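You operate a simulated robot arm through the tools that you are given. There is no shell and no other tool. Be economical: measure what you need, move in short steps, check, and stop when the job is done.

The job below is to be done with a simulated two-armed robot. You get a single attempt, and the scene is never put back.

TASK
Pick up the air filter labelled "B7" from the top of the drawer trolley with one hand, pass it to the other hand and put it on the low shelf of the drawer trolley.

Only the result counts: the job must be done as asked and must still hold three seconds after the hand-in. Knocking over, shifting, dropping, spilling or breaking anything else fails it.

THE ROBOT
Two 7-joint arms with two-finger parallel grippers on one trunk, on a base that drives. Base frame: it is fixed to the floor where the robot stands at the start and does not move with it; the origin is under the middle of the robot, x ahead of it, y to its left, z up. Readings come in mm, degrees, newtons and seconds.
The left shoulder is at the start at [20, 138, 1300], the right one opposite. With the tool pointing down near the work surface each hand reaches from about 100 to 480 mm from the robot's upright axis, wherever it stands, measured 20 degrees to its own side. Places, roughly: low shelf of the drawer trolley [700, 200, 200]. Payload 1.57 kg a hand.
Tool frame (each hand has its own): the origin (TCP) lies between the finger pads and is the grasp point; the fingertips stand 30 mm ahead of it; z points along the fingers, y is the line along which they close. The gripper opens to 80 mm. The fingers are 17 mm wide and 12 mm thick; the gripper's body (40 by 82 mm) begins 80 mm behind the TCP.
Orientation is told as [roll, pitch, yaw] about the base's x, y, z axes, in that order, counted from this pose: with the fingers straight down and closing along the base's y, the tool's x points along the base's -x, its y along +y and its z along -z.

THE INTERFACE
- The arms move only by the tool jog_arm. It takes "left_rows", "right_rows" or both (then of equal length, played together; a hand with none holds still); each is a list of rows, each an object (a shift or turn left out is 0, a gripper value left out holds the last) with "dr": the turn, a rotation vector about the base's x, y, z in units of 120 degrees (1.0 is 120 degrees), a list of three; "translation": the shift along the base's x, y, z in units of 150 mm (1.0 is 150 mm), a list of three; "hand": the closure, from 0 (fully open) to 1 (shut). In form: [{"dr": [rx, ry, rz], "translation": [dx, dy, dz], "hand": hand}, ...]. A call has 1 to 10 rows; each row is the pose to reach, as a shift and turn from the pose commanded when the call began. A call with a number of a shift or a turn outside -1 to 1 is refused whole. A row lasts 0.2 s, in which the tool goes at most 50 mm and 8.6 degrees; a call with a longer step from one row to the next is refused whole, and so is a gripper value outside its range. A pose out of reach is approached as far as the arm can. The call stops where the force on the tool passes 40 N (or 10 N more than at its start, if that is more) or the arm is blocked; 0.2 s more then pass. Each finger travels about 45 mm/s and halts on what it meets, pressing with about 33 N; the grip force reading is that of the motor and also rises with nothing between the fingers. The clock runs only during rows and for 0.2 s after the last one: add rows that repeat a pose to give the fingers time. It gives the time, the measured TCP pose, the force on the tool (base axes), the opening and the grip force at its end, in the units of the frame above (readings bear some noise), with the torque about the TCP (base axes, N m) and any sound that the robot's microphone picked up, and new pictures: "pictures" is both (left out), scene, wrist or none (wrist: the cameras of the hands that moved).
- Cameras (640 x 400 px; columns grow to the right, rows downward): "scene" is now at [185, 38.8, 1222.8]; the picture's right is [0.40, -0.91, 0.00], its down [-0.30, -0.13, -0.94] and it looks along [0.86, 0.38, -0.33] (base axes); focal length 214 px, centre (320, 200). "left" rides on the left gripper at [72, 7, -122] in its tool frame; the picture's right is [-0.09, 1.00, 0.00], its down [-0.84, -0.08, -0.54] and it looks along [-0.54, -0.05, 0.84] (tool axes); focal length 238 px, centre (320, 200). "right" rides on the right gripper at [72, -7, -122] in its tool frame; the picture's right is [0.09, 1.00, 0.00], its down [-0.84, 0.08, -0.54] and it looks along [-0.54, 0.05, 0.84] (tool axes); focal length 238 px, centre (320, 200). There is no depth. A picture from a camera that has moved, and an enlarged one, comes with that camera's place and axes in the base frame and with its lens. The place of the scene camera against the robot may be out by one fixed shift of up to 25 mm in any direction.
- lift_body(by): slides the trunk up (or, below 0, down) by that many mm; the arms and the scene camera ride with it, the base frame stays. It gives what a move gives, with no picture.
- roll_base(legs): drives the robot by 1 to 6 legs, each [ahead, left, turn to the left] in mm, mm and degrees, along the robot's own axes; the way and the turn of a leg run together, so that a leg with both is an arc; at most 1500 mm and 180 degrees a leg. The arms and the cameras ride along, it lands a little off, and it stops where it bumps. It gives what a move gives, and a new picture of the scene camera.
- head_to(pan, tilt): turns the head with the scene camera to pan (to the left, within 60 degrees either way) and tilt (down, from -29 to 69), counted from straight ahead of the robot. It gives what a move gives, and a new picture of the scene camera.
- zoom(camera, box): a new picture of the part [left, top, right, bottom] of that camera's present view, enlarged. No time passes.
- job_done(): hands the job in; it is judged then, once.

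Go step by step. Nothing tells you exact positions but the pictures and the camera data: compare them with the known pose of the tool, close in by small moves and look again before you grip or let go. The budget is 120 turns and 260 pictures, counting those below and the enlarged ones. Unless the task says otherwise, let go and move clear before handing in.

The tools are called as name(argument=value, ...) on one line, values as JSON. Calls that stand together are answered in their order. jog_arm: Moves the arms, as the interface text tells. Its arguments: {"type":"object","properties":{"left_rows":{"type":"array","items":{"type":"object","properties":{"dr":{"type":"array","items":{"type":"number"}},"translation":{"type":"array","items":{"type":"number"}},"hand":{"type":"number"}}}},"right_rows":{"type":"array","items":{"type":"object","properties":{"dr":{"type":"array","items":{"type":"number"}},"translation":{"type":"array","items":{"type":"number"}},"hand":{"type":"number"}}}},"pictures":{"type":"string","enum":["both","scene","wrist","none"]}},"required":[]} The other tools are called the same way: lift_body (by) slides the trunk up or down; roll_base (legs) drives the base; head_to (pan, tilt) turns the head that bears the scene camera; zoom (camera, box) takes an enlarged picture of a part of a camera's view; job_done () hands the job in.

At the start:

```text
time: 0.0
left_eef_pos: [362.2, 345.6, 1141.8]
left_tool_rot: [-0.1, 0.0, 0.1]
left_ft_force: [0.0, 0.1, -0.4]
left_moment: [-0.04, 0.03, 0.03]
left_opening: 79.8
left_grip_force: 0.2
right_eef_pos: [374.9, -53.5, 1158.7]
right_tool_rot: [0.0, 0.0, 0.0]
right_ft_force: [0.2, 0.4, 0.8]
right_moment: [-0.01, 0.01, -0.08]
right_opening: 80.0
right_grip_force: 0.0
trunk travel left (down, up): [-675.0, 565.0]
robot x, y, heading: [-1.3, 1.1, 0.1]
head pan, tilt: [23.8, 19.4]
```

scene: 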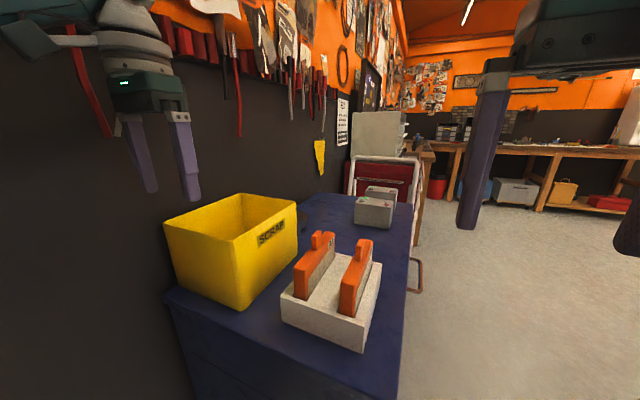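
right: 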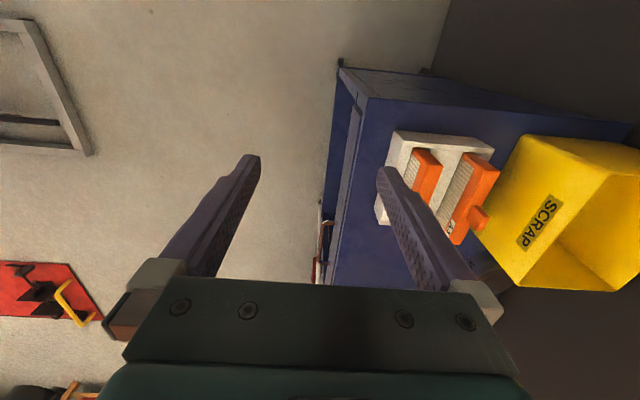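
left: 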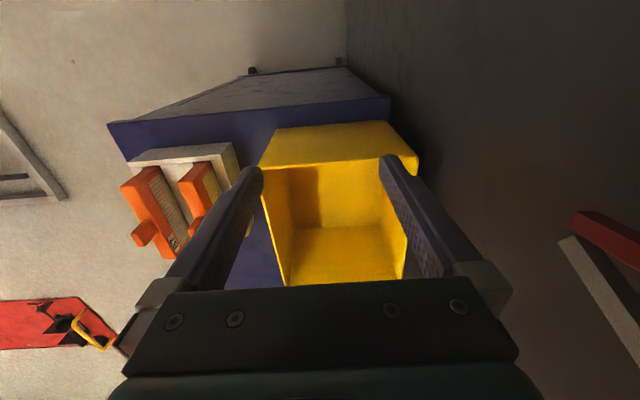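

I see a blue trolley with a yellow scrap box, a white rack with two orange filters, and batteries further off. I'll zoom to read the labels.

zoom(camera="scene", box=[260, 160, 440, 360])

zoom(camera="right", box=[300, 50, 640, 300])

zoom(camera="left", box=[90, 60, 270, 290])

head_to(pan=20, tilt=55)

```text
2.00 times, centred on (350, 260) of scene
camera zoom: at [185.0, 38.8, 1222.8], right [0.4, -0.91, 0.0], down [-0.3, -0.13, -0.94], along [0.86, 0.38, -0.33], focal length 429 px, centre (260, 80)
```

zoom: 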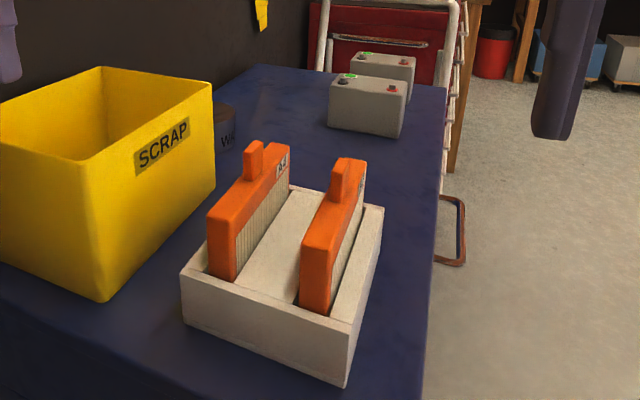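

```text
1.60 times, centred on (470, 175) of right
camera zoom: at [302.7, -57.8, 1279.3], right [-0.09, 1.0, 0.0], down [0.84, 0.08, 0.54], along [0.54, 0.05, -0.84], focal length 381 px, centre (80, 240)
```

zoom: 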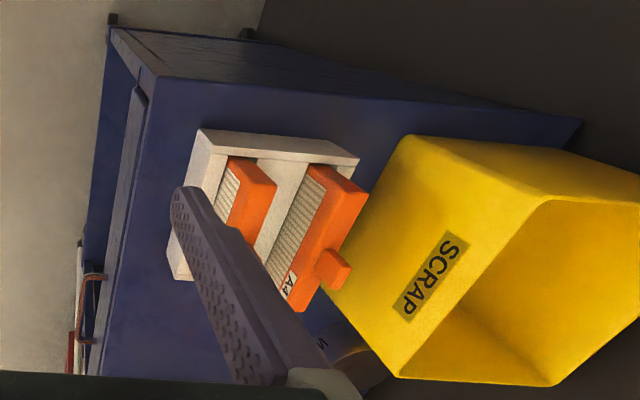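

```text
1.74 times, centred on (180, 175) of left
camera zoom: at [290.4, 351.5, 1264.1], right [0.09, 1.0, 0.0], down [0.84, -0.08, 0.54], along [0.54, -0.05, -0.84], focal length 414 px, centre (564, 244)
```

zoom: 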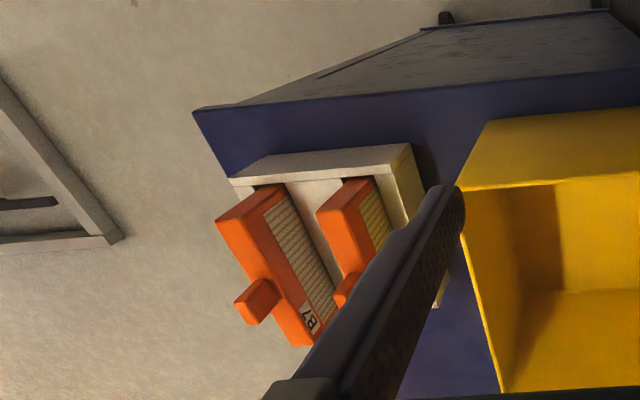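

```text
time: 1.0
left_eef_pos: [363.1, 346.0, 1141.1]
left_tool_rot: [0.0, 0.0, 0.1]
left_ft_force: [0.4, -0.3, 0.6]
left_moment: [0.01, 0.0, -0.02]
left_opening: 79.8
left_grip_force: 0.1
right_eef_pos: [374.2, -51.5, 1158.7]
right_tool_rot: [0.0, 0.0, 0.0]
right_ft_force: [0.0, -0.2, -0.4]
right_moment: [0.02, -0.01, 0.01]
right_opening: 80.0
right_grip_force: 0.1
trunk travel left (down, up): [-675.0, 565.0]
robot x, y, heading: [0.7, 0.7, 0.2]
head pan, tilt: [20.0, 55.0]
camera scene: at [167.5, 25.9, 1169.8], right [0.34, -0.94, 0.0], down [-0.77, -0.28, -0.57], along [0.54, 0.2, -0.82], focal length 214 px, centre (320, 200)
```

scene: 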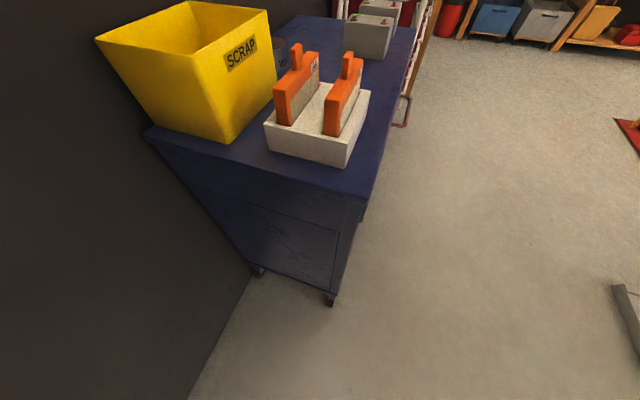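

B7 is the right-hand filter (tab about [474, 94, 1035]); A4 is next to it. The shelf should open to the −y side, so I'll raise the arms, drive around to face that side and look.

lift_body(by=150)

roll_base(legs=[[0, -700, 0], [650, 0, 0], [0, 0, 90]])

head_to(pan=0, tilt=45)

```text
time: 2.8
left_eef_pos: [363.5, 345.0, 1291.0]
left_tool_rot: [0.0, 0.0, -0.1]
left_ft_force: [-0.2, 0.3, 0.2]
left_moment: [0.0, 0.0, 0.02]
left_opening: 80.0
left_grip_force: 0.1
right_eef_pos: [374.9, -51.8, 1307.1]
right_tool_rot: [0.0, 0.0, -0.1]
right_ft_force: [-0.4, -0.3, -0.5]
right_moment: [0.0, 0.05, 0.02]
right_opening: 80.0
right_grip_force: 0.1
trunk travel left (down, up): [-825.0, 415.0]
robot x, y, heading: [2.6, -2.4, -0.0]
head pan, tilt: [20.0, 55.0]
```

```text
time: 13.5
left_eef_pos: [304.6, -311.0, 1292.5]
left_tool_rot: [0.0, -0.1, 89.9]
left_ft_force: [-0.2, 0.5, -0.1]
left_moment: [0.01, -0.03, -0.01]
left_opening: 80.0
left_grip_force: 0.1
right_eef_pos: [703.0, -301.1, 1308.0]
right_tool_rot: [0.0, 0.0, 89.9]
right_ft_force: [0.4, 0.1, -1.2]
right_moment: [0.03, -0.02, 0.04]
right_opening: 79.7
right_grip_force: 0.1
trunk travel left (down, up): [-825.0, 415.0]
robot x, y, heading: [646.4, -674.2, 90.1]
head pan, tilt: [20.0, 55.0]
camera scene: at [626.2, -506.6, 1319.8], right [0.94, 0.34, 0.0], down [0.28, -0.77, -0.57], along [-0.2, 0.54, -0.82], focal length 214 px, centre (320, 200)
```

scene: 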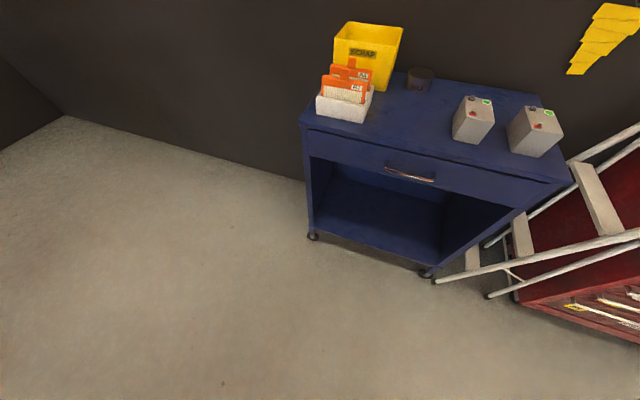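

```text
time: 14.3
left_eef_pos: [304.7, -312.1, 1291.2]
left_tool_rot: [-0.1, 0.0, 89.8]
left_ft_force: [0.0, 0.3, -0.2]
left_moment: [-0.03, -0.02, 0.0]
left_opening: 80.1
left_grip_force: 0.0
right_eef_pos: [703.8, -300.5, 1308.6]
right_tool_rot: [-0.1, 0.0, 89.9]
right_ft_force: [-0.5, 0.5, -0.5]
right_moment: [0.01, 0.0, 0.0]
right_opening: 79.9
right_grip_force: 0.0
trunk travel left (down, up): [-825.0, 415.0]
robot x, y, heading: [650.9, -675.0, 90.1]
head pan, tilt: [0.0, 45.0]
camera scene: at [650.8, -493.1, 1333.2], right [1.0, 0.0, 0.0], down [0.0, -0.71, -0.71], along [0.0, 0.71, -0.71], focal length 214 px, centre (320, 200)
```

scene: 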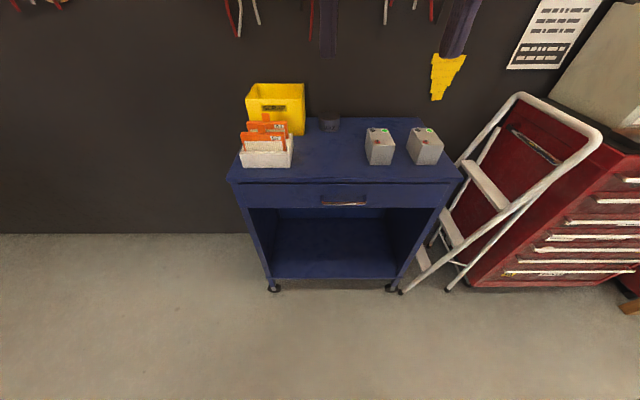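

The trolley front is at y≈45, x 360–1110, shelf z≈190, opening up to ≈750. I zoom on the filters.

zoom(camera="scene", box=[220, 70, 320, 180])

zoom(camera="left", box=[160, 0, 640, 280])

```text
3.64 times, centred on (270, 125) of scene
camera zoom: at [650.8, -493.1, 1333.2], right [1.0, 0.0, 0.0], down [0.0, -0.71, -0.71], along [0.0, 0.71, -0.71], focal length 780 px, centre (502, 473)
```

zoom: 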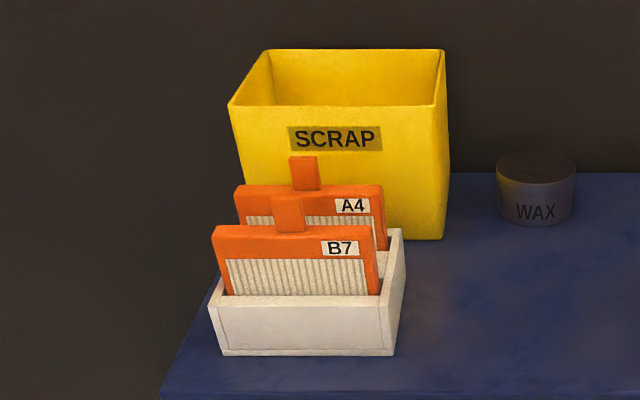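

```text
1.33 times, centred on (400, 140) of left
camera zoom: at [297.5, -384.1, 1414.1], right [-1.0, 0.09, 0.0], down [0.08, 0.84, 0.54], along [0.05, 0.54, -0.84], focal length 318 px, centre (213, 280)
```

zoom: 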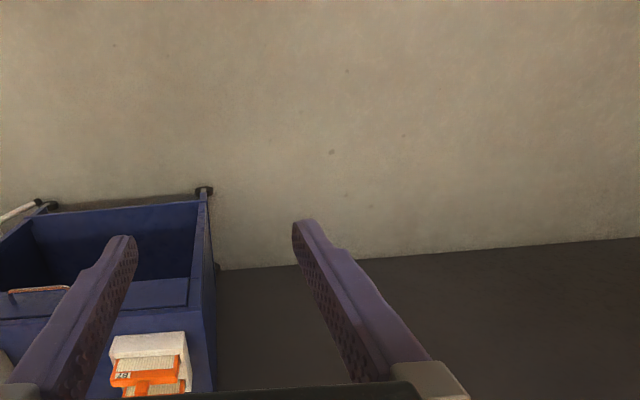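

Geometry is clear: B7's tab is about [481, 94, 1042], the filter about 125 wide, thin in y. I drive closer so the left hand can reach it, then look down.

roll_base(legs=[[335, 15, 0]])

head_to(pan=15, tilt=50)

```text
time: 16.5
left_eef_pos: [294.4, 22.8, 1290.9]
left_tool_rot: [0.1, 0.0, 89.5]
left_ft_force: [0.6, 0.2, -0.5]
left_moment: [-0.01, 0.01, -0.04]
left_opening: 80.0
left_grip_force: 0.1
right_eef_pos: [693.0, 30.0, 1308.0]
right_tool_rot: [0.0, -0.1, 89.5]
right_ft_force: [0.8, 0.4, 0.2]
right_moment: [-0.02, -0.02, 0.0]
right_opening: 80.1
right_grip_force: 0.0
trunk travel left (down, up): [-825.0, 415.0]
robot x, y, heading: [637.7, -344.6, 89.3]
head pan, tilt: [0.0, 45.0]
camera scene: at [638.8, -161.5, 1333.2], right [1.0, -0.01, 0.0], down [-0.01, -0.71, -0.71], along [0.01, 0.71, -0.71], focal length 214 px, centre (320, 200)
```

scene: 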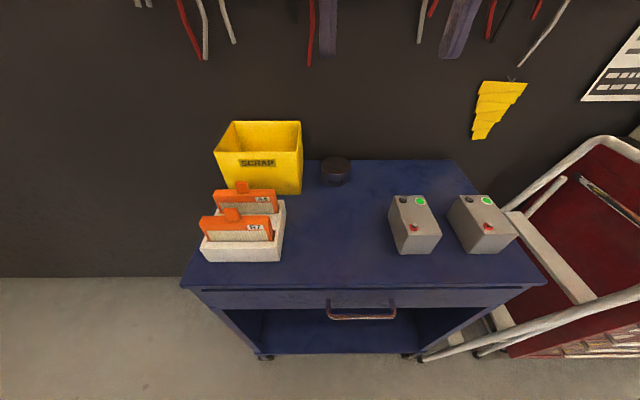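

```text
time: 17.3
left_eef_pos: [295.1, 22.4, 1290.6]
left_tool_rot: [-0.1, 0.0, 89.4]
left_ft_force: [0.1, -0.2, -0.5]
left_moment: [-0.02, -0.02, 0.0]
left_opening: 80.0
left_grip_force: 0.0
right_eef_pos: [691.9, 31.7, 1309.1]
right_tool_rot: [-0.1, -0.1, 89.5]
right_ft_force: [-0.7, 0.1, 0.2]
right_moment: [-0.02, 0.04, -0.02]
right_opening: 79.7
right_grip_force: 0.0
trunk travel left (down, up): [-825.0, 415.0]
robot x, y, heading: [636.1, -343.8, 89.4]
head pan, tilt: [15.0, 50.0]
camera scene: at [618.9, -168.3, 1326.3], right [0.97, 0.25, 0.0], down [0.19, -0.74, -0.64], along [-0.16, 0.62, -0.77], focal length 214 px, centre (320, 200)
```

scene: 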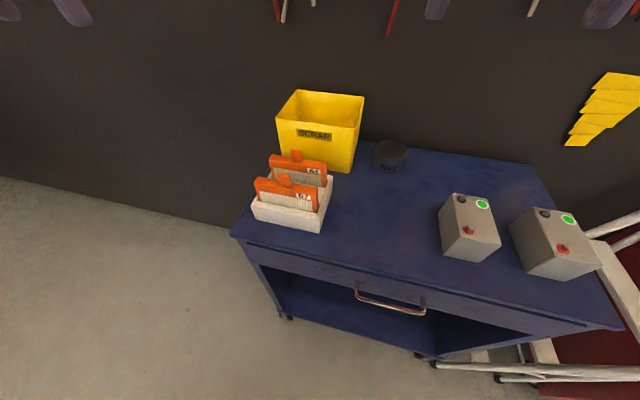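

Two views agree: tab at about [482, 95, 1040]. I turn the left hand so it closes along y and bring it above the tab.

jog_arm(left_rows=[{"dr": [0, 0, -0.07], "translation": [0.1, 0.047, -0.03]}, {"dr": [0, 0, -0.14], "translation": [0.2, 0.094, -0.06]}, {"dr": [0, 0, -0.21], "translation": [0.3, 0.14, -0.09]}, {"dr": [0, 0, -0.28], "translation": [0.4, 0.19, -0.12]}, {"dr": [0, 0, -0.35], "translation": [0.5, 0.235, -0.15]}, {"dr": [0, 0, -0.42], "translation": [0.6, 0.28, -0.18]}, {"dr": [0, 0, -0.49], "translation": [0.7, 0.33, -0.21]}, {"dr": [0, 0, -0.56], "translation": [0.8, 0.376, -0.24]}, {"dr": [0, 0, -0.63], "translation": [0.9, 0.42, -0.27]}, {"dr": [0, 0, -0.7], "translation": [1.0, 0.47, -0.3], "hand": 0.2}], pictures="both")

```text
time: 19.5
left_eef_pos: [445.2, 93.4, 1245.5]
left_tool_rot: [0.0, 0.1, 5.4]
left_ft_force: [-0.8, 0.5, 0.9]
left_moment: [0.03, -0.05, 0.02]
left_opening: 63.9
left_grip_force: 0.1
right_eef_pos: [692.0, 29.8, 1307.3]
right_tool_rot: [-0.1, 0.0, 89.5]
right_ft_force: [-0.1, -0.3, -0.1]
right_moment: [0.03, 0.0, 0.02]
right_opening: 80.1
right_grip_force: 0.0
trunk travel left (down, up): [-825.0, 415.0]
robot x, y, heading: [639.2, -342.9, 89.9]
head pan, tilt: [15.0, 50.0]
camera scene: at [618.8, -168.3, 1326.3], right [0.97, 0.25, 0.0], down [0.19, -0.74, -0.64], along [-0.16, 0.62, -0.77], focal length 214 px, centre (320, 200)
camera left: at [371.7, 92.2, 1368.4], right [0.0, 1.0, 0.0], down [0.84, 0.0, 0.54], along [0.54, 0.0, -0.84], focal length 238 px, centre (320, 200)
```

scene: 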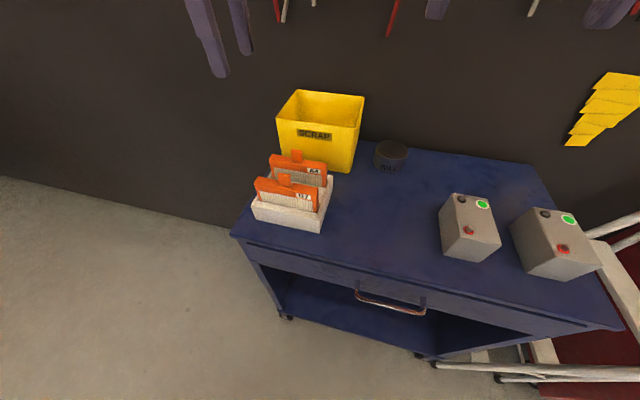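
left: 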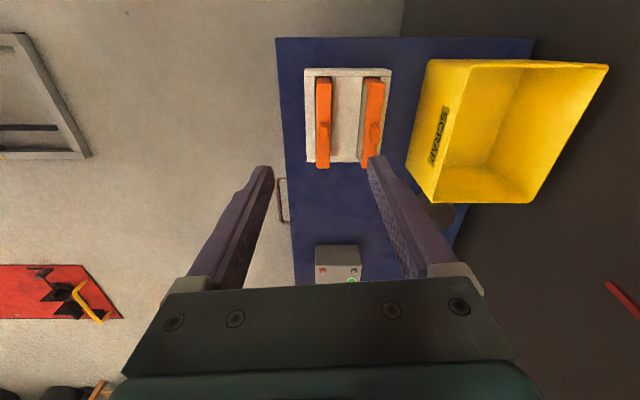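

Now overhead; I zoom to pin the tab in the wrist view.

zoom(camera="left", box=[280, 50, 420, 190])

```text
2.86 times, centred on (350, 120) of left
camera zoom: at [371.7, 92.2, 1368.4], right [0.0, 1.0, 0.0], down [0.84, 0.0, 0.54], along [0.54, 0.0, -0.84], focal length 681 px, centre (234, 429)
```

zoom: 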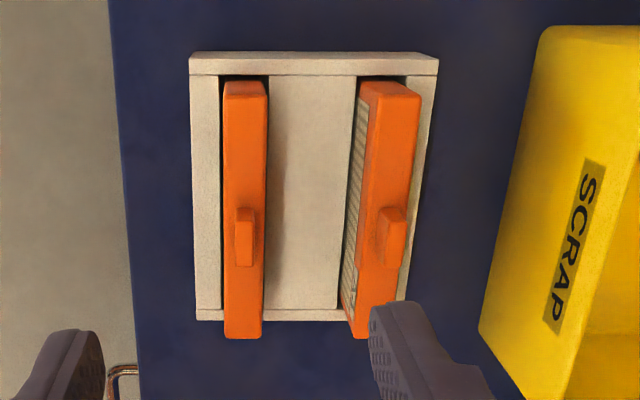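

From the wrist view (two positions) B7 is centred at about x=473, y=97, tab top z≈1032, body top ≈1007, 21 mm thick; the thin tab stays between the fingers while I grip the top bar. I align, then lower the trunk.

jog_arm(left_rows=[{"dr": [0, 0, -0.022], "translation": [0.1, 0.012, 0], "hand": 0.35}, {"dr": [0, 0, -0.045], "translation": [0.187, 0.024, 0], "hand": 0.35}, {"dr": [0, 0, -0.045], "translation": [0.187, 0.024, 0], "hand": 0.35}], pictures="none")

lift_body(by=-150)

zoom(camera="left", box=[160, 50, 480, 280])

zoom(camera="scene", box=[200, 80, 400, 260])

```text
time: 20.3
left_eef_pos: [473.1, 96.4, 1245.0]
left_tool_rot: [0.0, 0.0, 0.1]
left_ft_force: [-1.5, 0.1, -0.4]
left_moment: [-0.02, 0.03, -0.03]
left_opening: 52.0
left_grip_force: 0.0
right_eef_pos: [691.9, 31.0, 1307.7]
right_tool_rot: [0.0, 0.1, 89.5]
right_ft_force: [0.0, 0.0, 0.1]
right_moment: [0.0, -0.01, 0.04]
right_opening: 79.9
right_grip_force: 0.1
trunk travel left (down, up): [-825.0, 415.0]
robot x, y, heading: [634.2, -343.1, 89.6]
head pan, tilt: [15.0, 50.0]
```

```text
time: 22.1
left_eef_pos: [471.5, 96.2, 1094.8]
left_tool_rot: [0.0, -0.1, 0.1]
left_ft_force: [-0.1, 0.0, 0.7]
left_moment: [0.0, 0.0, 0.01]
left_opening: 52.1
left_grip_force: 0.1
right_eef_pos: [693.3, 31.4, 1157.9]
right_tool_rot: [0.0, 0.0, 89.5]
right_ft_force: [-0.5, -0.4, 0.3]
right_moment: [0.04, 0.0, -0.03]
right_opening: 80.0
right_grip_force: 0.1
trunk travel left (down, up): [-675.0, 565.0]
robot x, y, heading: [638.0, -345.6, 89.5]
head pan, tilt: [15.0, 50.0]
```

```text
1.74 times, centred on (320, 165) of left
camera zoom: at [400.3, 103.0, 1218.3], right [0.09, 1.0, 0.0], down [0.84, -0.08, 0.54], along [0.54, -0.05, -0.84], focal length 414 px, centre (320, 261)
```

zoom: 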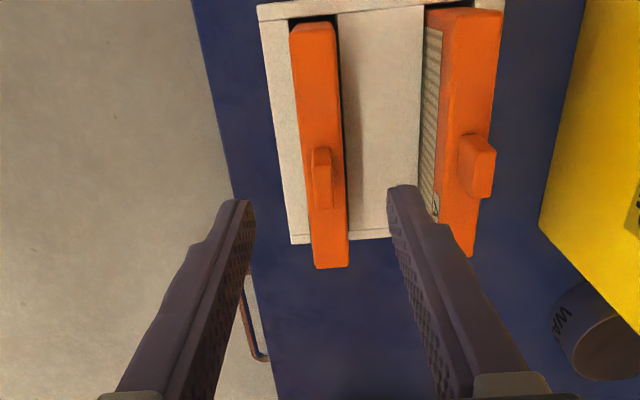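

```text
2.22 times, centred on (300, 170) of scene
camera zoom: at [618.8, -168.2, 1176.3], right [0.97, 0.25, 0.0], down [0.19, -0.74, -0.64], along [-0.16, 0.62, -0.77], focal length 477 px, centre (364, 267)
```

zoom: 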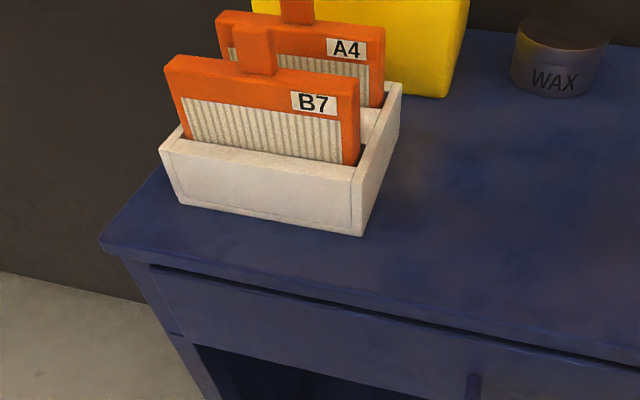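

Alignment is good (fingers straddle B7). Descending to TCP z≈1000 with the fingers partly open.

jog_arm(left_rows=[{"translation": [-0.005, 0.007, -0.16]}, {"translation": [-0.005, 0.007, -0.32]}, {"translation": [-0.005, 0.007, -0.48]}, {"translation": [-0.005, 0.007, -0.63]}, {"translation": [-0.005, 0.007, -0.63]}])

zoom(camera="scene", box=[200, 80, 400, 260])

```text
time: 23.2
left_eef_pos: [469.9, 97.6, 999.6]
left_tool_rot: [0.0, 0.0, 0.1]
left_ft_force: [-0.2, 0.5, 0.0]
left_moment: [0.02, 0.0, -0.01]
left_opening: 52.1
left_grip_force: 0.1
right_eef_pos: [692.4, 29.6, 1158.8]
right_tool_rot: [0.0, 0.0, 89.6]
right_ft_force: [0.5, -0.1, 0.3]
right_moment: [0.01, 0.02, -0.04]
right_opening: 80.1
right_grip_force: 0.2
trunk travel left (down, up): [-675.0, 565.0]
robot x, y, heading: [638.5, -345.8, 89.7]
head pan, tilt: [15.0, 50.0]
camera scene: at [618.9, -168.3, 1176.3], right [0.97, 0.25, 0.0], down [0.19, -0.74, -0.64], along [-0.16, 0.62, -0.77], focal length 214 px, centre (320, 200)
camera left: at [398.0, 102.6, 1122.8], right [0.09, 1.0, 0.0], down [0.84, -0.08, 0.54], along [0.54, -0.05, -0.84], focal length 238 px, centre (320, 200)
```

scene: 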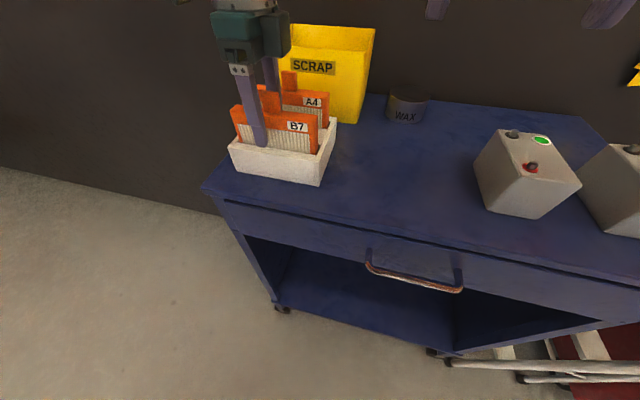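
left: 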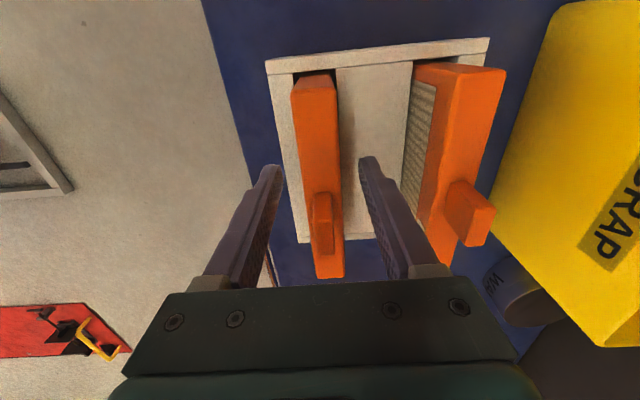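

```text
2.22 times, centred on (300, 170) of scene
camera zoom: at [618.9, -168.3, 1176.3], right [0.97, 0.25, 0.0], down [0.19, -0.74, -0.64], along [-0.16, 0.62, -0.77], focal length 477 px, centre (364, 267)
```

zoom: 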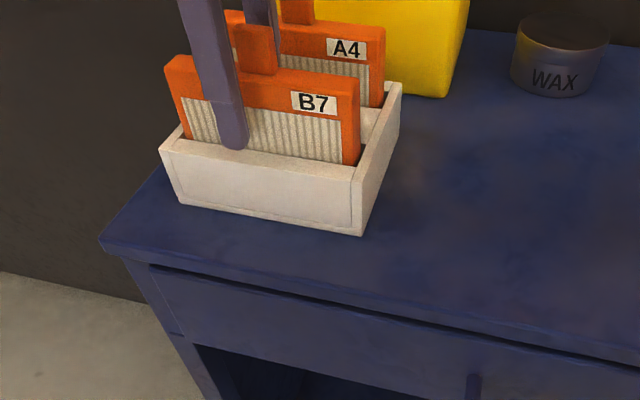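

Centred on B7. Closing, then lifting a little.

jog_arm(left_rows=[{"hand": 0.6}, {"hand": 1}, {"hand": 1}, {"hand": 1}, {"hand": 1}], pictures="wrist")

```text
time: 24.4
left_eef_pos: [470.0, 97.4, 1000.1]
left_tool_rot: [-0.1, -0.1, 0.1]
left_ft_force: [-1.3, 0.1, 0.2]
left_moment: [0.01, 0.01, -0.01]
left_opening: 21.5
left_grip_force: 33.0
right_eef_pos: [692.3, 30.5, 1157.3]
right_tool_rot: [0.0, 0.0, 89.5]
right_ft_force: [0.0, -0.3, -0.2]
right_moment: [-0.01, 0.0, -0.01]
right_opening: 80.0
right_grip_force: 0.0
trunk travel left (down, up): [-675.0, 565.0]
robot x, y, heading: [637.7, -344.5, 89.6]
head pan, tilt: [15.0, 50.0]
camera left: at [398.1, 102.5, 1122.9], right [0.09, 1.0, 0.0], down [0.84, -0.08, 0.54], along [0.54, -0.05, -0.84], focal length 238 px, centre (320, 200)
```

left: 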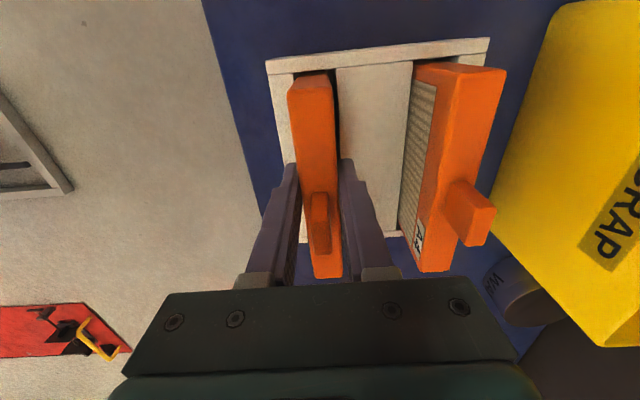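

Gripped at 21.5 mm. Lifting straight up.

jog_arm(left_rows=[{"translation": [0, 0, 0.05]}, {"translation": [0, 0, 0.15]}, {"translation": [0, 0, 0.3]}, {"translation": [0, 0, 0.45]}, {"translation": [0, 0, 0.6]}, {"translation": [0, 0, 0.75]}, {"translation": [0, 0, 0.9]}, {"translation": [0, 0, 1.0]}], pictures="both")

```text
time: 26.2
left_eef_pos: [471.5, 98.1, 1151.7]
left_tool_rot: [0.0, 0.0, 0.1]
left_ft_force: [-1.1, 0.0, -0.7]
left_moment: [0.0, 0.05, 0.01]
left_opening: 21.4
left_grip_force: 33.0
right_eef_pos: [691.6, 30.5, 1158.8]
right_tool_rot: [0.0, 0.1, 89.6]
right_ft_force: [-0.1, 0.4, 0.2]
right_moment: [0.03, 0.0, 0.04]
right_opening: 79.7
right_grip_force: 0.0
trunk travel left (down, up): [-675.0, 565.0]
robot x, y, heading: [639.3, -347.5, 89.8]
head pan, tilt: [15.0, 50.0]
camera scene: at [618.9, -168.3, 1176.2], right [0.97, 0.25, 0.0], down [0.19, -0.74, -0.64], along [-0.16, 0.62, -0.77], focal length 214 px, centre (320, 200)
camera left: at [399.3, 103.6, 1274.0], right [0.09, 1.0, 0.0], down [0.84, -0.08, 0.54], along [0.54, -0.05, -0.84], focal length 238 px, centre (320, 200)
```

scene: 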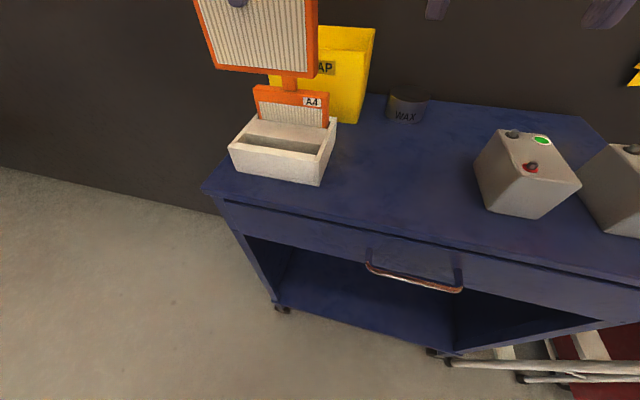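
left: 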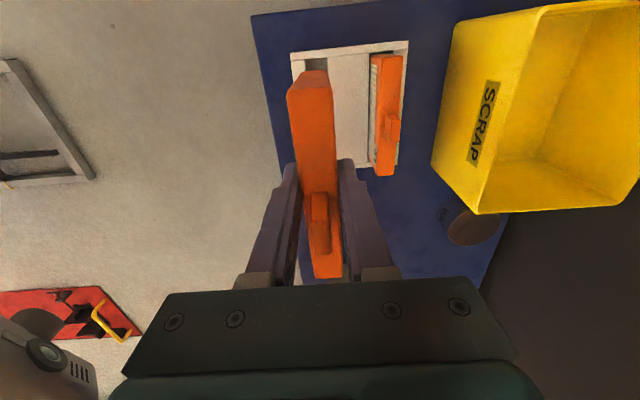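

B7 is lifted clean and is light. I back away from the trolley to do the handover in free space.

roll_base(legs=[[-400, 0, 0]])

head_to(pan=0, tilt=35)

```text
time: 28.7
left_eef_pos: [469.7, -298.1, 1151.3]
left_tool_rot: [0.0, 0.0, 0.0]
left_ft_force: [0.0, 0.5, -0.7]
left_moment: [-0.01, -0.01, 0.01]
left_opening: 21.9
left_grip_force: 32.9
right_eef_pos: [689.7, -366.4, 1158.4]
right_tool_rot: [0.0, -0.1, 89.4]
right_ft_force: [-0.6, 0.2, 0.3]
right_moment: [0.0, -0.02, -0.02]
right_opening: 80.2
right_grip_force: 0.0
trunk travel left (down, up): [-675.0, 565.0]
robot x, y, heading: [633.6, -737.9, 89.3]
head pan, tilt: [15.0, 50.0]
camera scene: at [615.4, -564.6, 1176.2], right [0.97, 0.25, 0.0], down [0.19, -0.74, -0.64], along [-0.16, 0.62, -0.77], focal length 214 px, centre (320, 200)
```

scene: 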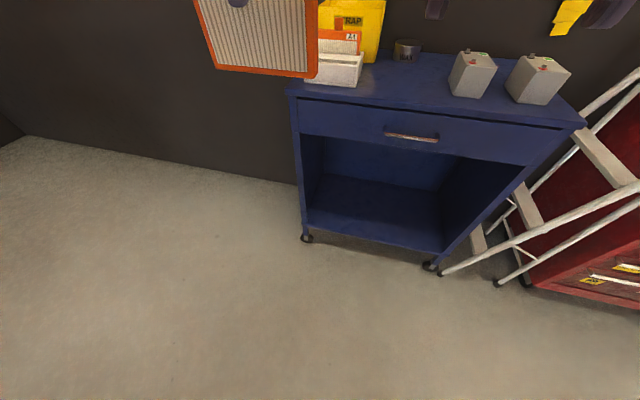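

```text
time: 29.5
left_eef_pos: [470.0, -298.2, 1151.5]
left_tool_rot: [0.0, 0.0, 0.1]
left_ft_force: [0.4, 0.0, -1.4]
left_moment: [0.01, -0.02, 0.04]
left_opening: 21.5
left_grip_force: 33.1
right_eef_pos: [689.8, -366.6, 1158.7]
right_tool_rot: [0.0, 0.0, 89.4]
right_ft_force: [0.4, 1.0, 0.3]
right_moment: [0.02, 0.0, 0.02]
right_opening: 79.9
right_grip_force: 0.0
trunk travel left (down, up): [-675.0, 565.0]
robot x, y, heading: [633.8, -742.8, 89.5]
head pan, tilt: [0.0, 35.0]
camera scene: at [635.4, -551.1, 1197.9], right [1.0, -0.01, 0.0], down [-0.01, -0.57, -0.82], along [0.01, 0.82, -0.57], focal length 214 px, centre (320, 200)
```

scene: 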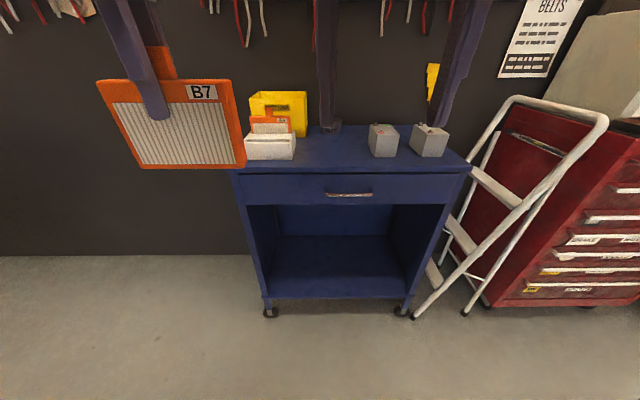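

I see B7 clear in the left hand (body ~127 wide, ~92 tall below the TCP). The right hand now goes low in front, tilted 30° below horizontal pointing forward, ready to receive the near edge.

jog_arm(right_rows=[{"dr": [0.05, 0, 0], "translation": [0.0, 0, -0.1]}, {"dr": [0.1, 0, 0], "translation": [0.0, 0, -0.2]}, {"dr": [0.15, 0, 0], "translation": [0.0, 0, -0.3]}, {"dr": [0.2, 0, 0], "translation": [0.0, 0, -0.4]}, {"dr": [0.25, 0, 0], "translation": [0.0, 0, -0.5]}, {"dr": [0.3, 0, 0], "translation": [0.0, 0, -0.6]}, {"dr": [0.35, 0, 0], "translation": [0.0, 0, -0.7]}, {"dr": [0.4, 0, 0], "translation": [0.0, 0, -0.8]}, {"dr": [0.45, 0, 0], "translation": [0.0, 0, -0.9]}, {"dr": [0.5, 0, 0], "translation": [0.0, 0, -1.0]}], left_rows=[{"translation": [0, 0, 0.03]}, {"translation": [0, 0, 0.06]}, {"translation": [0, 0, 0.09]}, {"translation": [0, 0, 0.12]}, {"translation": [0, 0, 0.15]}, {"translation": [0, 0, 0.18]}, {"translation": [0, 0, 0.2]}, {"translation": [0, 0, 0.2]}, {"translation": [0, 0, 0.2]}, {"translation": [0, 0, 0.2]}], pictures="scene")

```text
time: 31.7
left_eef_pos: [468.8, -297.8, 1181.6]
left_tool_rot: [0.0, 0.0, 0.0]
left_ft_force: [0.2, -0.7, -1.0]
left_moment: [0.05, -0.01, 0.01]
left_opening: 21.9
left_grip_force: 33.5
right_eef_pos: [689.8, -365.5, 1008.4]
right_tool_rot: [1.1, -60.0, 88.9]
right_ft_force: [-0.6, 0.7, -0.8]
right_moment: [0.01, 0.0, 0.01]
right_opening: 79.9
right_grip_force: 0.0
trunk travel left (down, up): [-675.0, 565.0]
robot x, y, heading: [634.7, -739.8, 89.4]
head pan, tilt: [0.0, 35.0]
camera scene: at [635.5, -551.1, 1198.0], right [1.0, -0.01, 0.0], down [-0.01, -0.57, -0.82], along [0.01, 0.82, -0.57], focal length 214 px, centre (320, 200)
```

scene: 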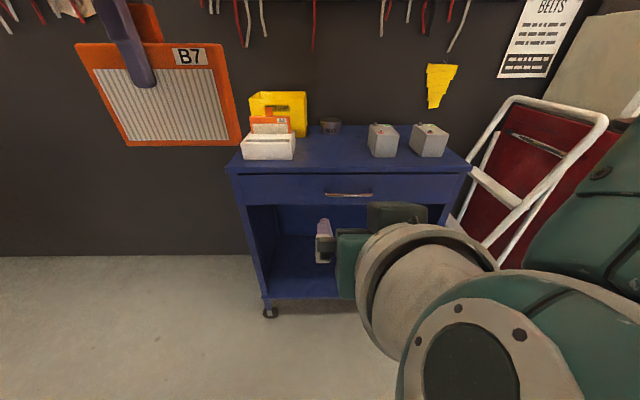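

Right hand is in the receiving pose. Now the left hand turns B7 by 90° and brings it in front, above the right hand.

jog_arm(left_rows=[{"dr": [0, 0, 0.07], "translation": [0.1, 0, 0]}, {"dr": [0, 0, 0.14], "translation": [0.2, 0, 0]}, {"dr": [0, 0, 0.21], "translation": [0.3, 0, 0]}, {"dr": [0, 0, 0.28], "translation": [0.4, 0, 0]}, {"dr": [0, 0, 0.35], "translation": [0.5, 0, 0]}, {"dr": [0, 0, 0.42], "translation": [0.6, 0, 0]}, {"dr": [0, 0, 0.49], "translation": [0.7, 0, 0]}, {"dr": [0, 0, 0.56], "translation": [0.8, 0, 0]}, {"dr": [0, 0, 0.63], "translation": [0.9, 0, 0]}, {"dr": [0, 0, 0.7], "translation": [1.0, 0, 0]}], right_rows=[{"translation": [-0.03, 0, 0]}, {"translation": [-0.06, 0, 0]}, {"translation": [-0.09, 0, 0]}, {"translation": [-0.12, 0, 0]}, {"translation": [-0.15, 0, 0]}, {"translation": [-0.18, 0, 0]}, {"translation": [-0.21, 0, 0]}, {"translation": [-0.24, 0, 0]}, {"translation": [-0.27, 0, 0]}, {"translation": [-0.27, 0, 0]}], pictures="both")

```text
time: 34.1
left_eef_pos: [614.6, -321.2, 1127.7]
left_tool_rot: [-0.7, 7.6, 84.0]
left_ft_force: [1.1, -0.3, -0.1]
left_moment: [-0.03, 0.02, 0.04]
left_opening: 0.0
left_grip_force: 21.6
left hand out of reach, approached as far as the arm can: row 10
right_eef_pos: [648.2, -366.5, 1007.6]
right_tool_rot: [1.0, -60.0, 88.8]
right_ft_force: [0.6, -0.3, -0.3]
right_moment: [-0.02, 0.0, -0.03]
right_opening: 80.2
right_grip_force: 0.1
trunk travel left (down, up): [-675.0, 565.0]
robot x, y, heading: [633.4, -744.3, 89.5]
head pan, tilt: [0.0, 35.0]
stopped in row 10 (left hand): the arm was blocked; the commanded pose is now the measured one
camera scene: at [635.5, -551.1, 1198.0], right [1.0, -0.01, 0.0], down [-0.01, -0.57, -0.82], along [0.01, 0.82, -0.57], focal length 214 px, centre (320, 200)
camera right: at [654.8, -507.4, 1006.1], right [-1.0, -0.04, -0.07], down [-0.07, -0.05, 1.0], along [-0.04, 1.0, 0.05], focal length 238 px, centre (320, 200)
camera left: at [599.7, -376.6, 1258.3], right [-0.98, 0.19, -0.02], down [0.16, 0.89, 0.43], along [0.1, 0.42, -0.9], focal length 238 px, centre (320, 200)
```

scene: 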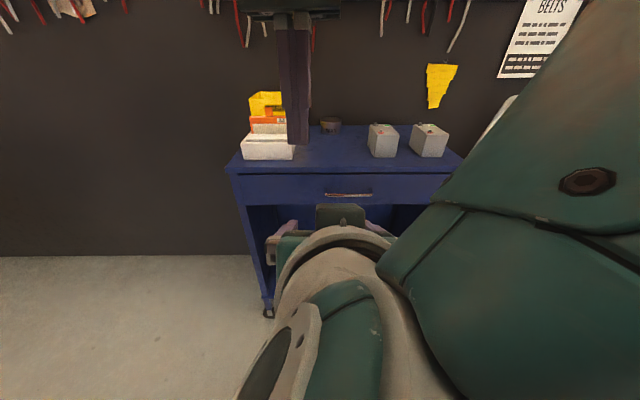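
right: 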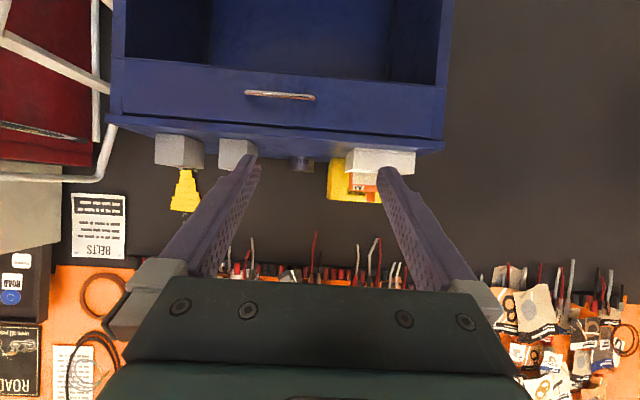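
left: 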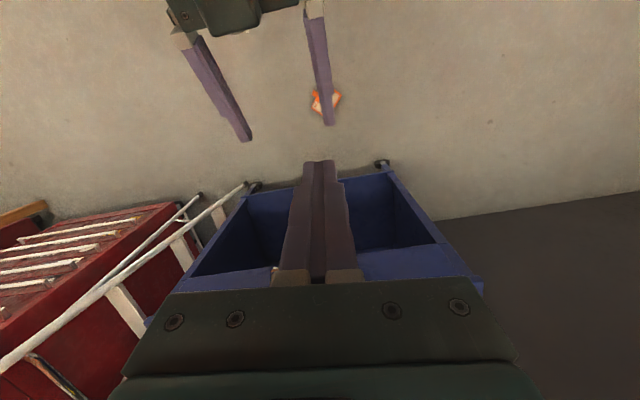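

B7 slipped out when the left arm got blocked; an orange object lies on the floor near [627, −307]. I'll inspect it, and free the arms first.

zoom(camera="left", box=[280, 70, 380, 140])

jog_arm(left_rows=[{"translation": [-0.1, 0, 0.1]}, {"translation": [-0.3, 0, 0.25]}, {"translation": [-0.5, 0, 0.4]}, {"translation": [-0.7, 0, 0.4]}, {"translation": [-0.9, 0, 0.4]}, {"translation": [-1.0, 0, 0.4], "hand": 0}, {"translation": [-1.0, 0, 0.4], "hand": 0}], right_rows=[{"translation": [0.1, 0, 0]}, {"translation": [0.3, 0, 0]}, {"translation": [0.5, 0, 0]}, {"translation": [0.7, 0, 0]}, {"translation": [0.9, 0, 0]}, {"translation": [1.0, 0, 0]}, {"translation": [1.0, 0, 0]}], pictures="none")

head_to(pan=0, tilt=69)

```text
5.71 times, centred on (330, 105) of left
camera zoom: at [599.7, -376.6, 1258.3], right [-0.98, 0.19, -0.02], down [0.16, 0.89, 0.43], along [0.1, 0.42, -0.9], focal length 1362 px, centre (263, 743)
```

zoom: 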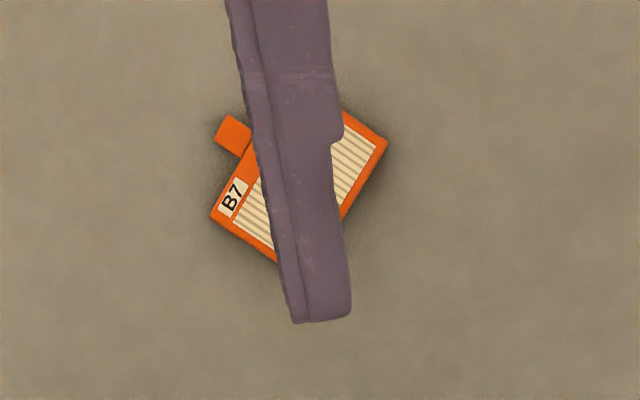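

```text
time: 34.9
left_eef_pos: [600.0, -354.8, 1118.1]
left_tool_rot: [-0.9, 17.3, 76.1]
left_ft_force: [-0.8, 0.8, 0.6]
left_moment: [0.0, 0.03, 0.02]
left_opening: 0.0
left_grip_force: 20.9
left hand out of reach, approached as far as the arm can: row 2, 3
right_eef_pos: [713.8, -364.5, 1011.2]
right_tool_rot: [0.9, -59.8, 88.8]
right_ft_force: [-0.2, -1.7, -0.5]
right_moment: [0.01, 0.05, -0.01]
right_opening: 80.0
right_grip_force: 0.1
right hand out of reach, approached as far as the arm can: row 3
trunk travel left (down, up): [-675.0, 565.0]
robot x, y, heading: [634.4, -743.1, 89.1]
head pan, tilt: [0.0, 35.0]
stopped in row 3 (left hand): the arm was blocked; the commanded pose is now the measured one
```

```text
time: 35.9
left_eef_pos: [599.1, -354.3, 1118.2]
left_tool_rot: [-0.8, 17.2, 76.1]
left_ft_force: [0.0, 0.5, 0.7]
left_moment: [-0.01, 0.0, -0.02]
left_opening: 0.3
left_grip_force: 21.0
right_eef_pos: [712.8, -366.1, 1011.3]
right_tool_rot: [0.8, -59.8, 88.7]
right_ft_force: [0.6, -1.0, -0.7]
right_moment: [0.01, 0.02, -0.03]
right_opening: 80.1
right_grip_force: 0.1
trunk travel left (down, up): [-675.0, 565.0]
robot x, y, heading: [633.8, -742.8, 89.4]
head pan, tilt: [0.0, 68.8]
camera scene: at [635.2, -583.1, 1154.4], right [1.0, -0.01, 0.0], down [-0.01, -0.93, -0.36], along [0.0, 0.36, -0.93], focal length 214 px, centre (320, 200)
```

scene: 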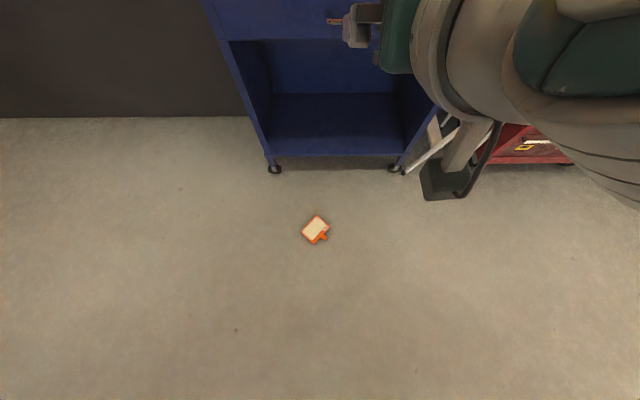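

B7 lies flat on the floor near [618, −307], seemingly intact, with its tab toward the robot's right. The arms must be disentangled first; I move only the right arm out to its side.

jog_arm(right_rows=[{"translation": [0.2, 0, -0.05]}, {"translation": [0.4, 0, -0.1]}, {"translation": [0.6, 0, -0.15]}, {"translation": [0.8, 0, -0.2]}, {"translation": [1.0, 0, -0.2]}], pictures="scene")

zoom(camera="scene", box=[285, 205, 345, 255])

```text
time: 37.1
left_eef_pos: [598.8, -355.0, 1118.1]
left_tool_rot: [-0.8, 17.3, 76.2]
left_ft_force: [-0.3, 0.5, -0.1]
left_moment: [0.01, 0.01, 0.01]
left_opening: 0.2
left_grip_force: 21.7
right_eef_pos: [724.0, -361.6, 1023.7]
right_tool_rot: [0.5, -59.8, 88.9]
right_ft_force: [0.8, 0.1, 0.4]
right_moment: [0.0, 0.01, -0.01]
right_opening: 80.1
right_grip_force: 0.0
right hand out of reach, approached as far as the arm can: row 1, 2, 3, 4, 5
trunk travel left (down, up): [-675.0, 565.0]
robot x, y, heading: [633.5, -740.0, 89.5]
head pan, tilt: [0.0, 68.8]
camera scene: at [635.2, -583.2, 1154.3], right [1.0, -0.01, 0.0], down [-0.01, -0.93, -0.36], along [0.0, 0.36, -0.93], focal length 214 px, centre (320, 200)
```

scene: 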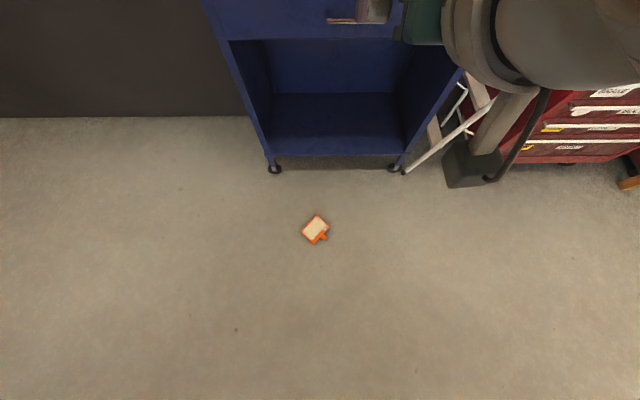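

```text
8.00 times, centred on (315, 230) of scene
camera zoom: at [635.2, -583.2, 1154.3], right [1.0, -0.01, 0.0], down [-0.01, -0.93, -0.36], along [0.0, 0.36, -0.93], focal length 1716 px, centre (360, -40)
```

zoom: 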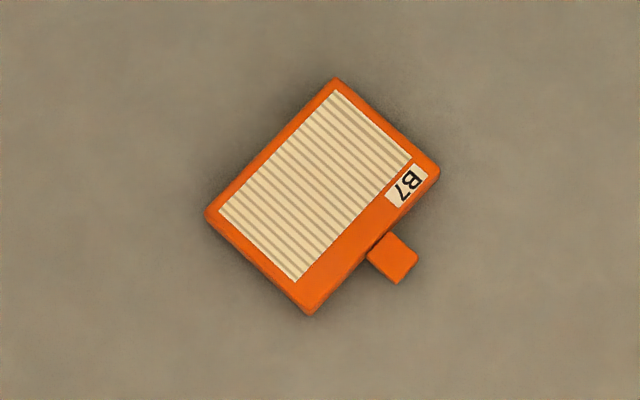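

B7 lies flat, intact, tab direction about −41° in the base plane, tab centre ≈[656, −355, 10]. I return the right hand to tool-down.

jog_arm(right_rows=[{"dr": [-0.05, 0, 0], "translation": [0.0, 0, 0.09]}, {"dr": [-0.1, 0, 0], "translation": [0.0, 0, 0.18]}, {"dr": [-0.15, 0, 0], "translation": [0.0, 0, 0.27]}, {"dr": [-0.2, 0, 0], "translation": [0.0, 0, 0.36]}, {"dr": [-0.25, 0, 0], "translation": [0.0, 0, 0.45]}, {"dr": [-0.3, 0, 0], "translation": [0.0, 0, 0.54]}, {"dr": [-0.35, 0, 0], "translation": [0.0, 0, 0.63]}, {"dr": [-0.4, 0, 0], "translation": [0.0, 0, 0.72]}, {"dr": [-0.45, 0, 0], "translation": [0.05, 0, 0.81]}, {"dr": [-0.5, 0, 0], "translation": [0.1, 0, 0.9]}], pictures="none")

jog_arm(left_rows=[{"translation": [-0.05, 0, 0.05]}, {"translation": [-0.2, 0, 0.1]}, {"translation": [-0.4, 0, 0.15]}, {"translation": [-0.6, 0, 0.2], "hand": 0}, {"translation": [-0.8, 0, 0.2], "hand": 0}, {"translation": [-1, 0, 0.2], "hand": 0}], pictures="scene")

```text
time: 37.8
left_eef_pos: [598.7, -355.5, 1117.2]
left_tool_rot: [-0.8, 17.5, 76.1]
left_ft_force: [0.2, -0.2, -0.1]
left_moment: [-0.01, 0.01, -0.03]
left_opening: 0.2
left_grip_force: 21.1
right_eef_pos: [744.9, -416.0, 983.7]
right_tool_rot: [-4.3, -35.1, 90.5]
right_ft_force: [-0.5, -0.7, -0.3]
right_moment: [-0.01, 0.02, -0.02]
right_opening: 80.0
right_grip_force: 0.0
trunk travel left (down, up): [-675.0, 565.0]
robot x, y, heading: [633.7, -739.2, 89.1]
head pan, tilt: [0.0, 68.8]
stopped in row 3 (right hand): the arm was blocked; the commanded pose is now the measured one
```

```text
time: 38.8
left_eef_pos: [577.6, -362.1, 1121.7]
left_tool_rot: [-1.1, 21.8, 66.3]
left_ft_force: [0.1, 0.7, -0.2]
left_moment: [0.01, 0.02, 0.02]
left_opening: 34.5
left_grip_force: 0.0
left hand out of reach, approached as far as the arm can: row 2, 3, 4, 5
right_eef_pos: [742.5, -416.8, 984.5]
right_tool_rot: [-3.8, -35.1, 90.6]
right_ft_force: [-0.4, 0.1, 0.6]
right_moment: [-0.01, 0.02, 0.03]
right_opening: 80.1
right_grip_force: 0.0
trunk travel left (down, up): [-675.0, 565.0]
robot x, y, heading: [632.3, -743.5, 89.4]
head pan, tilt: [0.0, 68.8]
stopped in row 5 (left hand): the arm was blocked; the commanded pose is now the measured one
camera scene: at [634.2, -583.2, 1154.3], right [1.0, 0.01, 0.0], down [0.01, -0.93, -0.36], along [0.0, 0.36, -0.93], focal length 214 px, centre (320, 200)
```

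scene: 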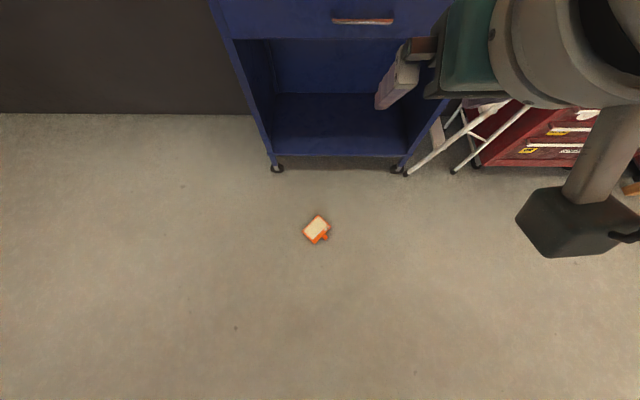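

Both arms are still hindered; I look to see where they touch.

head_to(pan=40, tilt=5)

head_to(pan=-20, tilt=20)

```text
time: 40.1
left_eef_pos: [577.0, -363.4, 1121.5]
left_tool_rot: [-1.0, 21.7, 66.3]
left_ft_force: [-0.2, 0.3, -0.4]
left_moment: [0.04, -0.01, -0.01]
left_opening: 79.8
left_grip_force: 0.1
right_eef_pos: [741.3, -416.2, 984.6]
right_tool_rot: [-3.8, -35.1, 90.6]
right_ft_force: [-0.4, 0.3, -0.1]
right_moment: [-0.03, -0.03, 0.01]
right_opening: 80.0
right_grip_force: 0.3
trunk travel left (down, up): [-675.0, 565.0]
robot x, y, heading: [636.5, -738.0, 89.4]
head pan, tilt: [40.0, 5.0]
camera scene: at [576.4, -568.1, 1246.1], right [0.77, 0.63, 0.0], down [0.06, -0.07, -1.0], along [-0.63, 0.77, -0.09], focal length 214 px, centre (320, 200)
```

scene: 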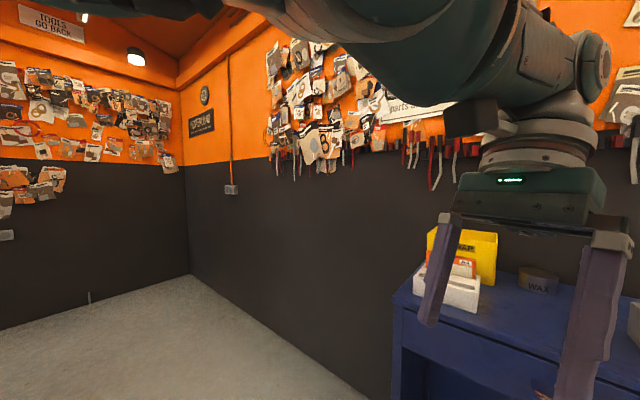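

```text
time: 41.5
left_eef_pos: [577.7, -362.5, 1122.1]
left_tool_rot: [-1.1, 21.8, 66.4]
left_ft_force: [0.2, -0.4, -1.1]
left_moment: [-0.03, -0.03, -0.02]
left_opening: 80.0
left_grip_force: 0.0
right_eef_pos: [739.9, -415.9, 985.6]
right_tool_rot: [-3.7, -35.1, 90.6]
right_ft_force: [0.1, 0.0, 1.0]
right_moment: [0.02, 0.02, 0.0]
right_opening: 80.0
right_grip_force: 0.2
trunk travel left (down, up): [-675.0, 565.0]
robot x, y, heading: [629.8, -738.2, 89.3]
head pan, tilt: [-20.0, 20.0]
camera scene: at [667.3, -551.9, 1221.9], right [0.94, -0.35, 0.0], down [-0.12, -0.32, -0.94], along [0.33, 0.88, -0.34], focal length 214 px, centre (320, 200)
```

scene: 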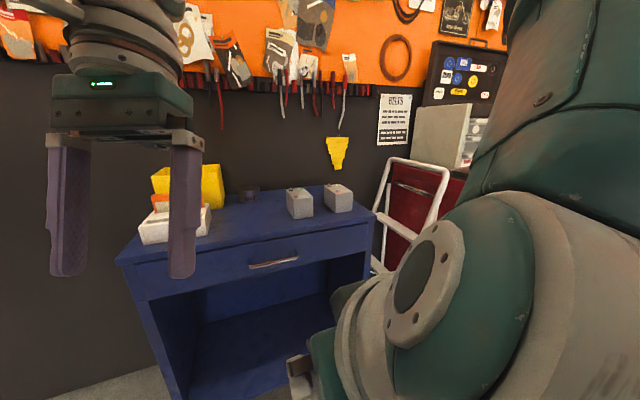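

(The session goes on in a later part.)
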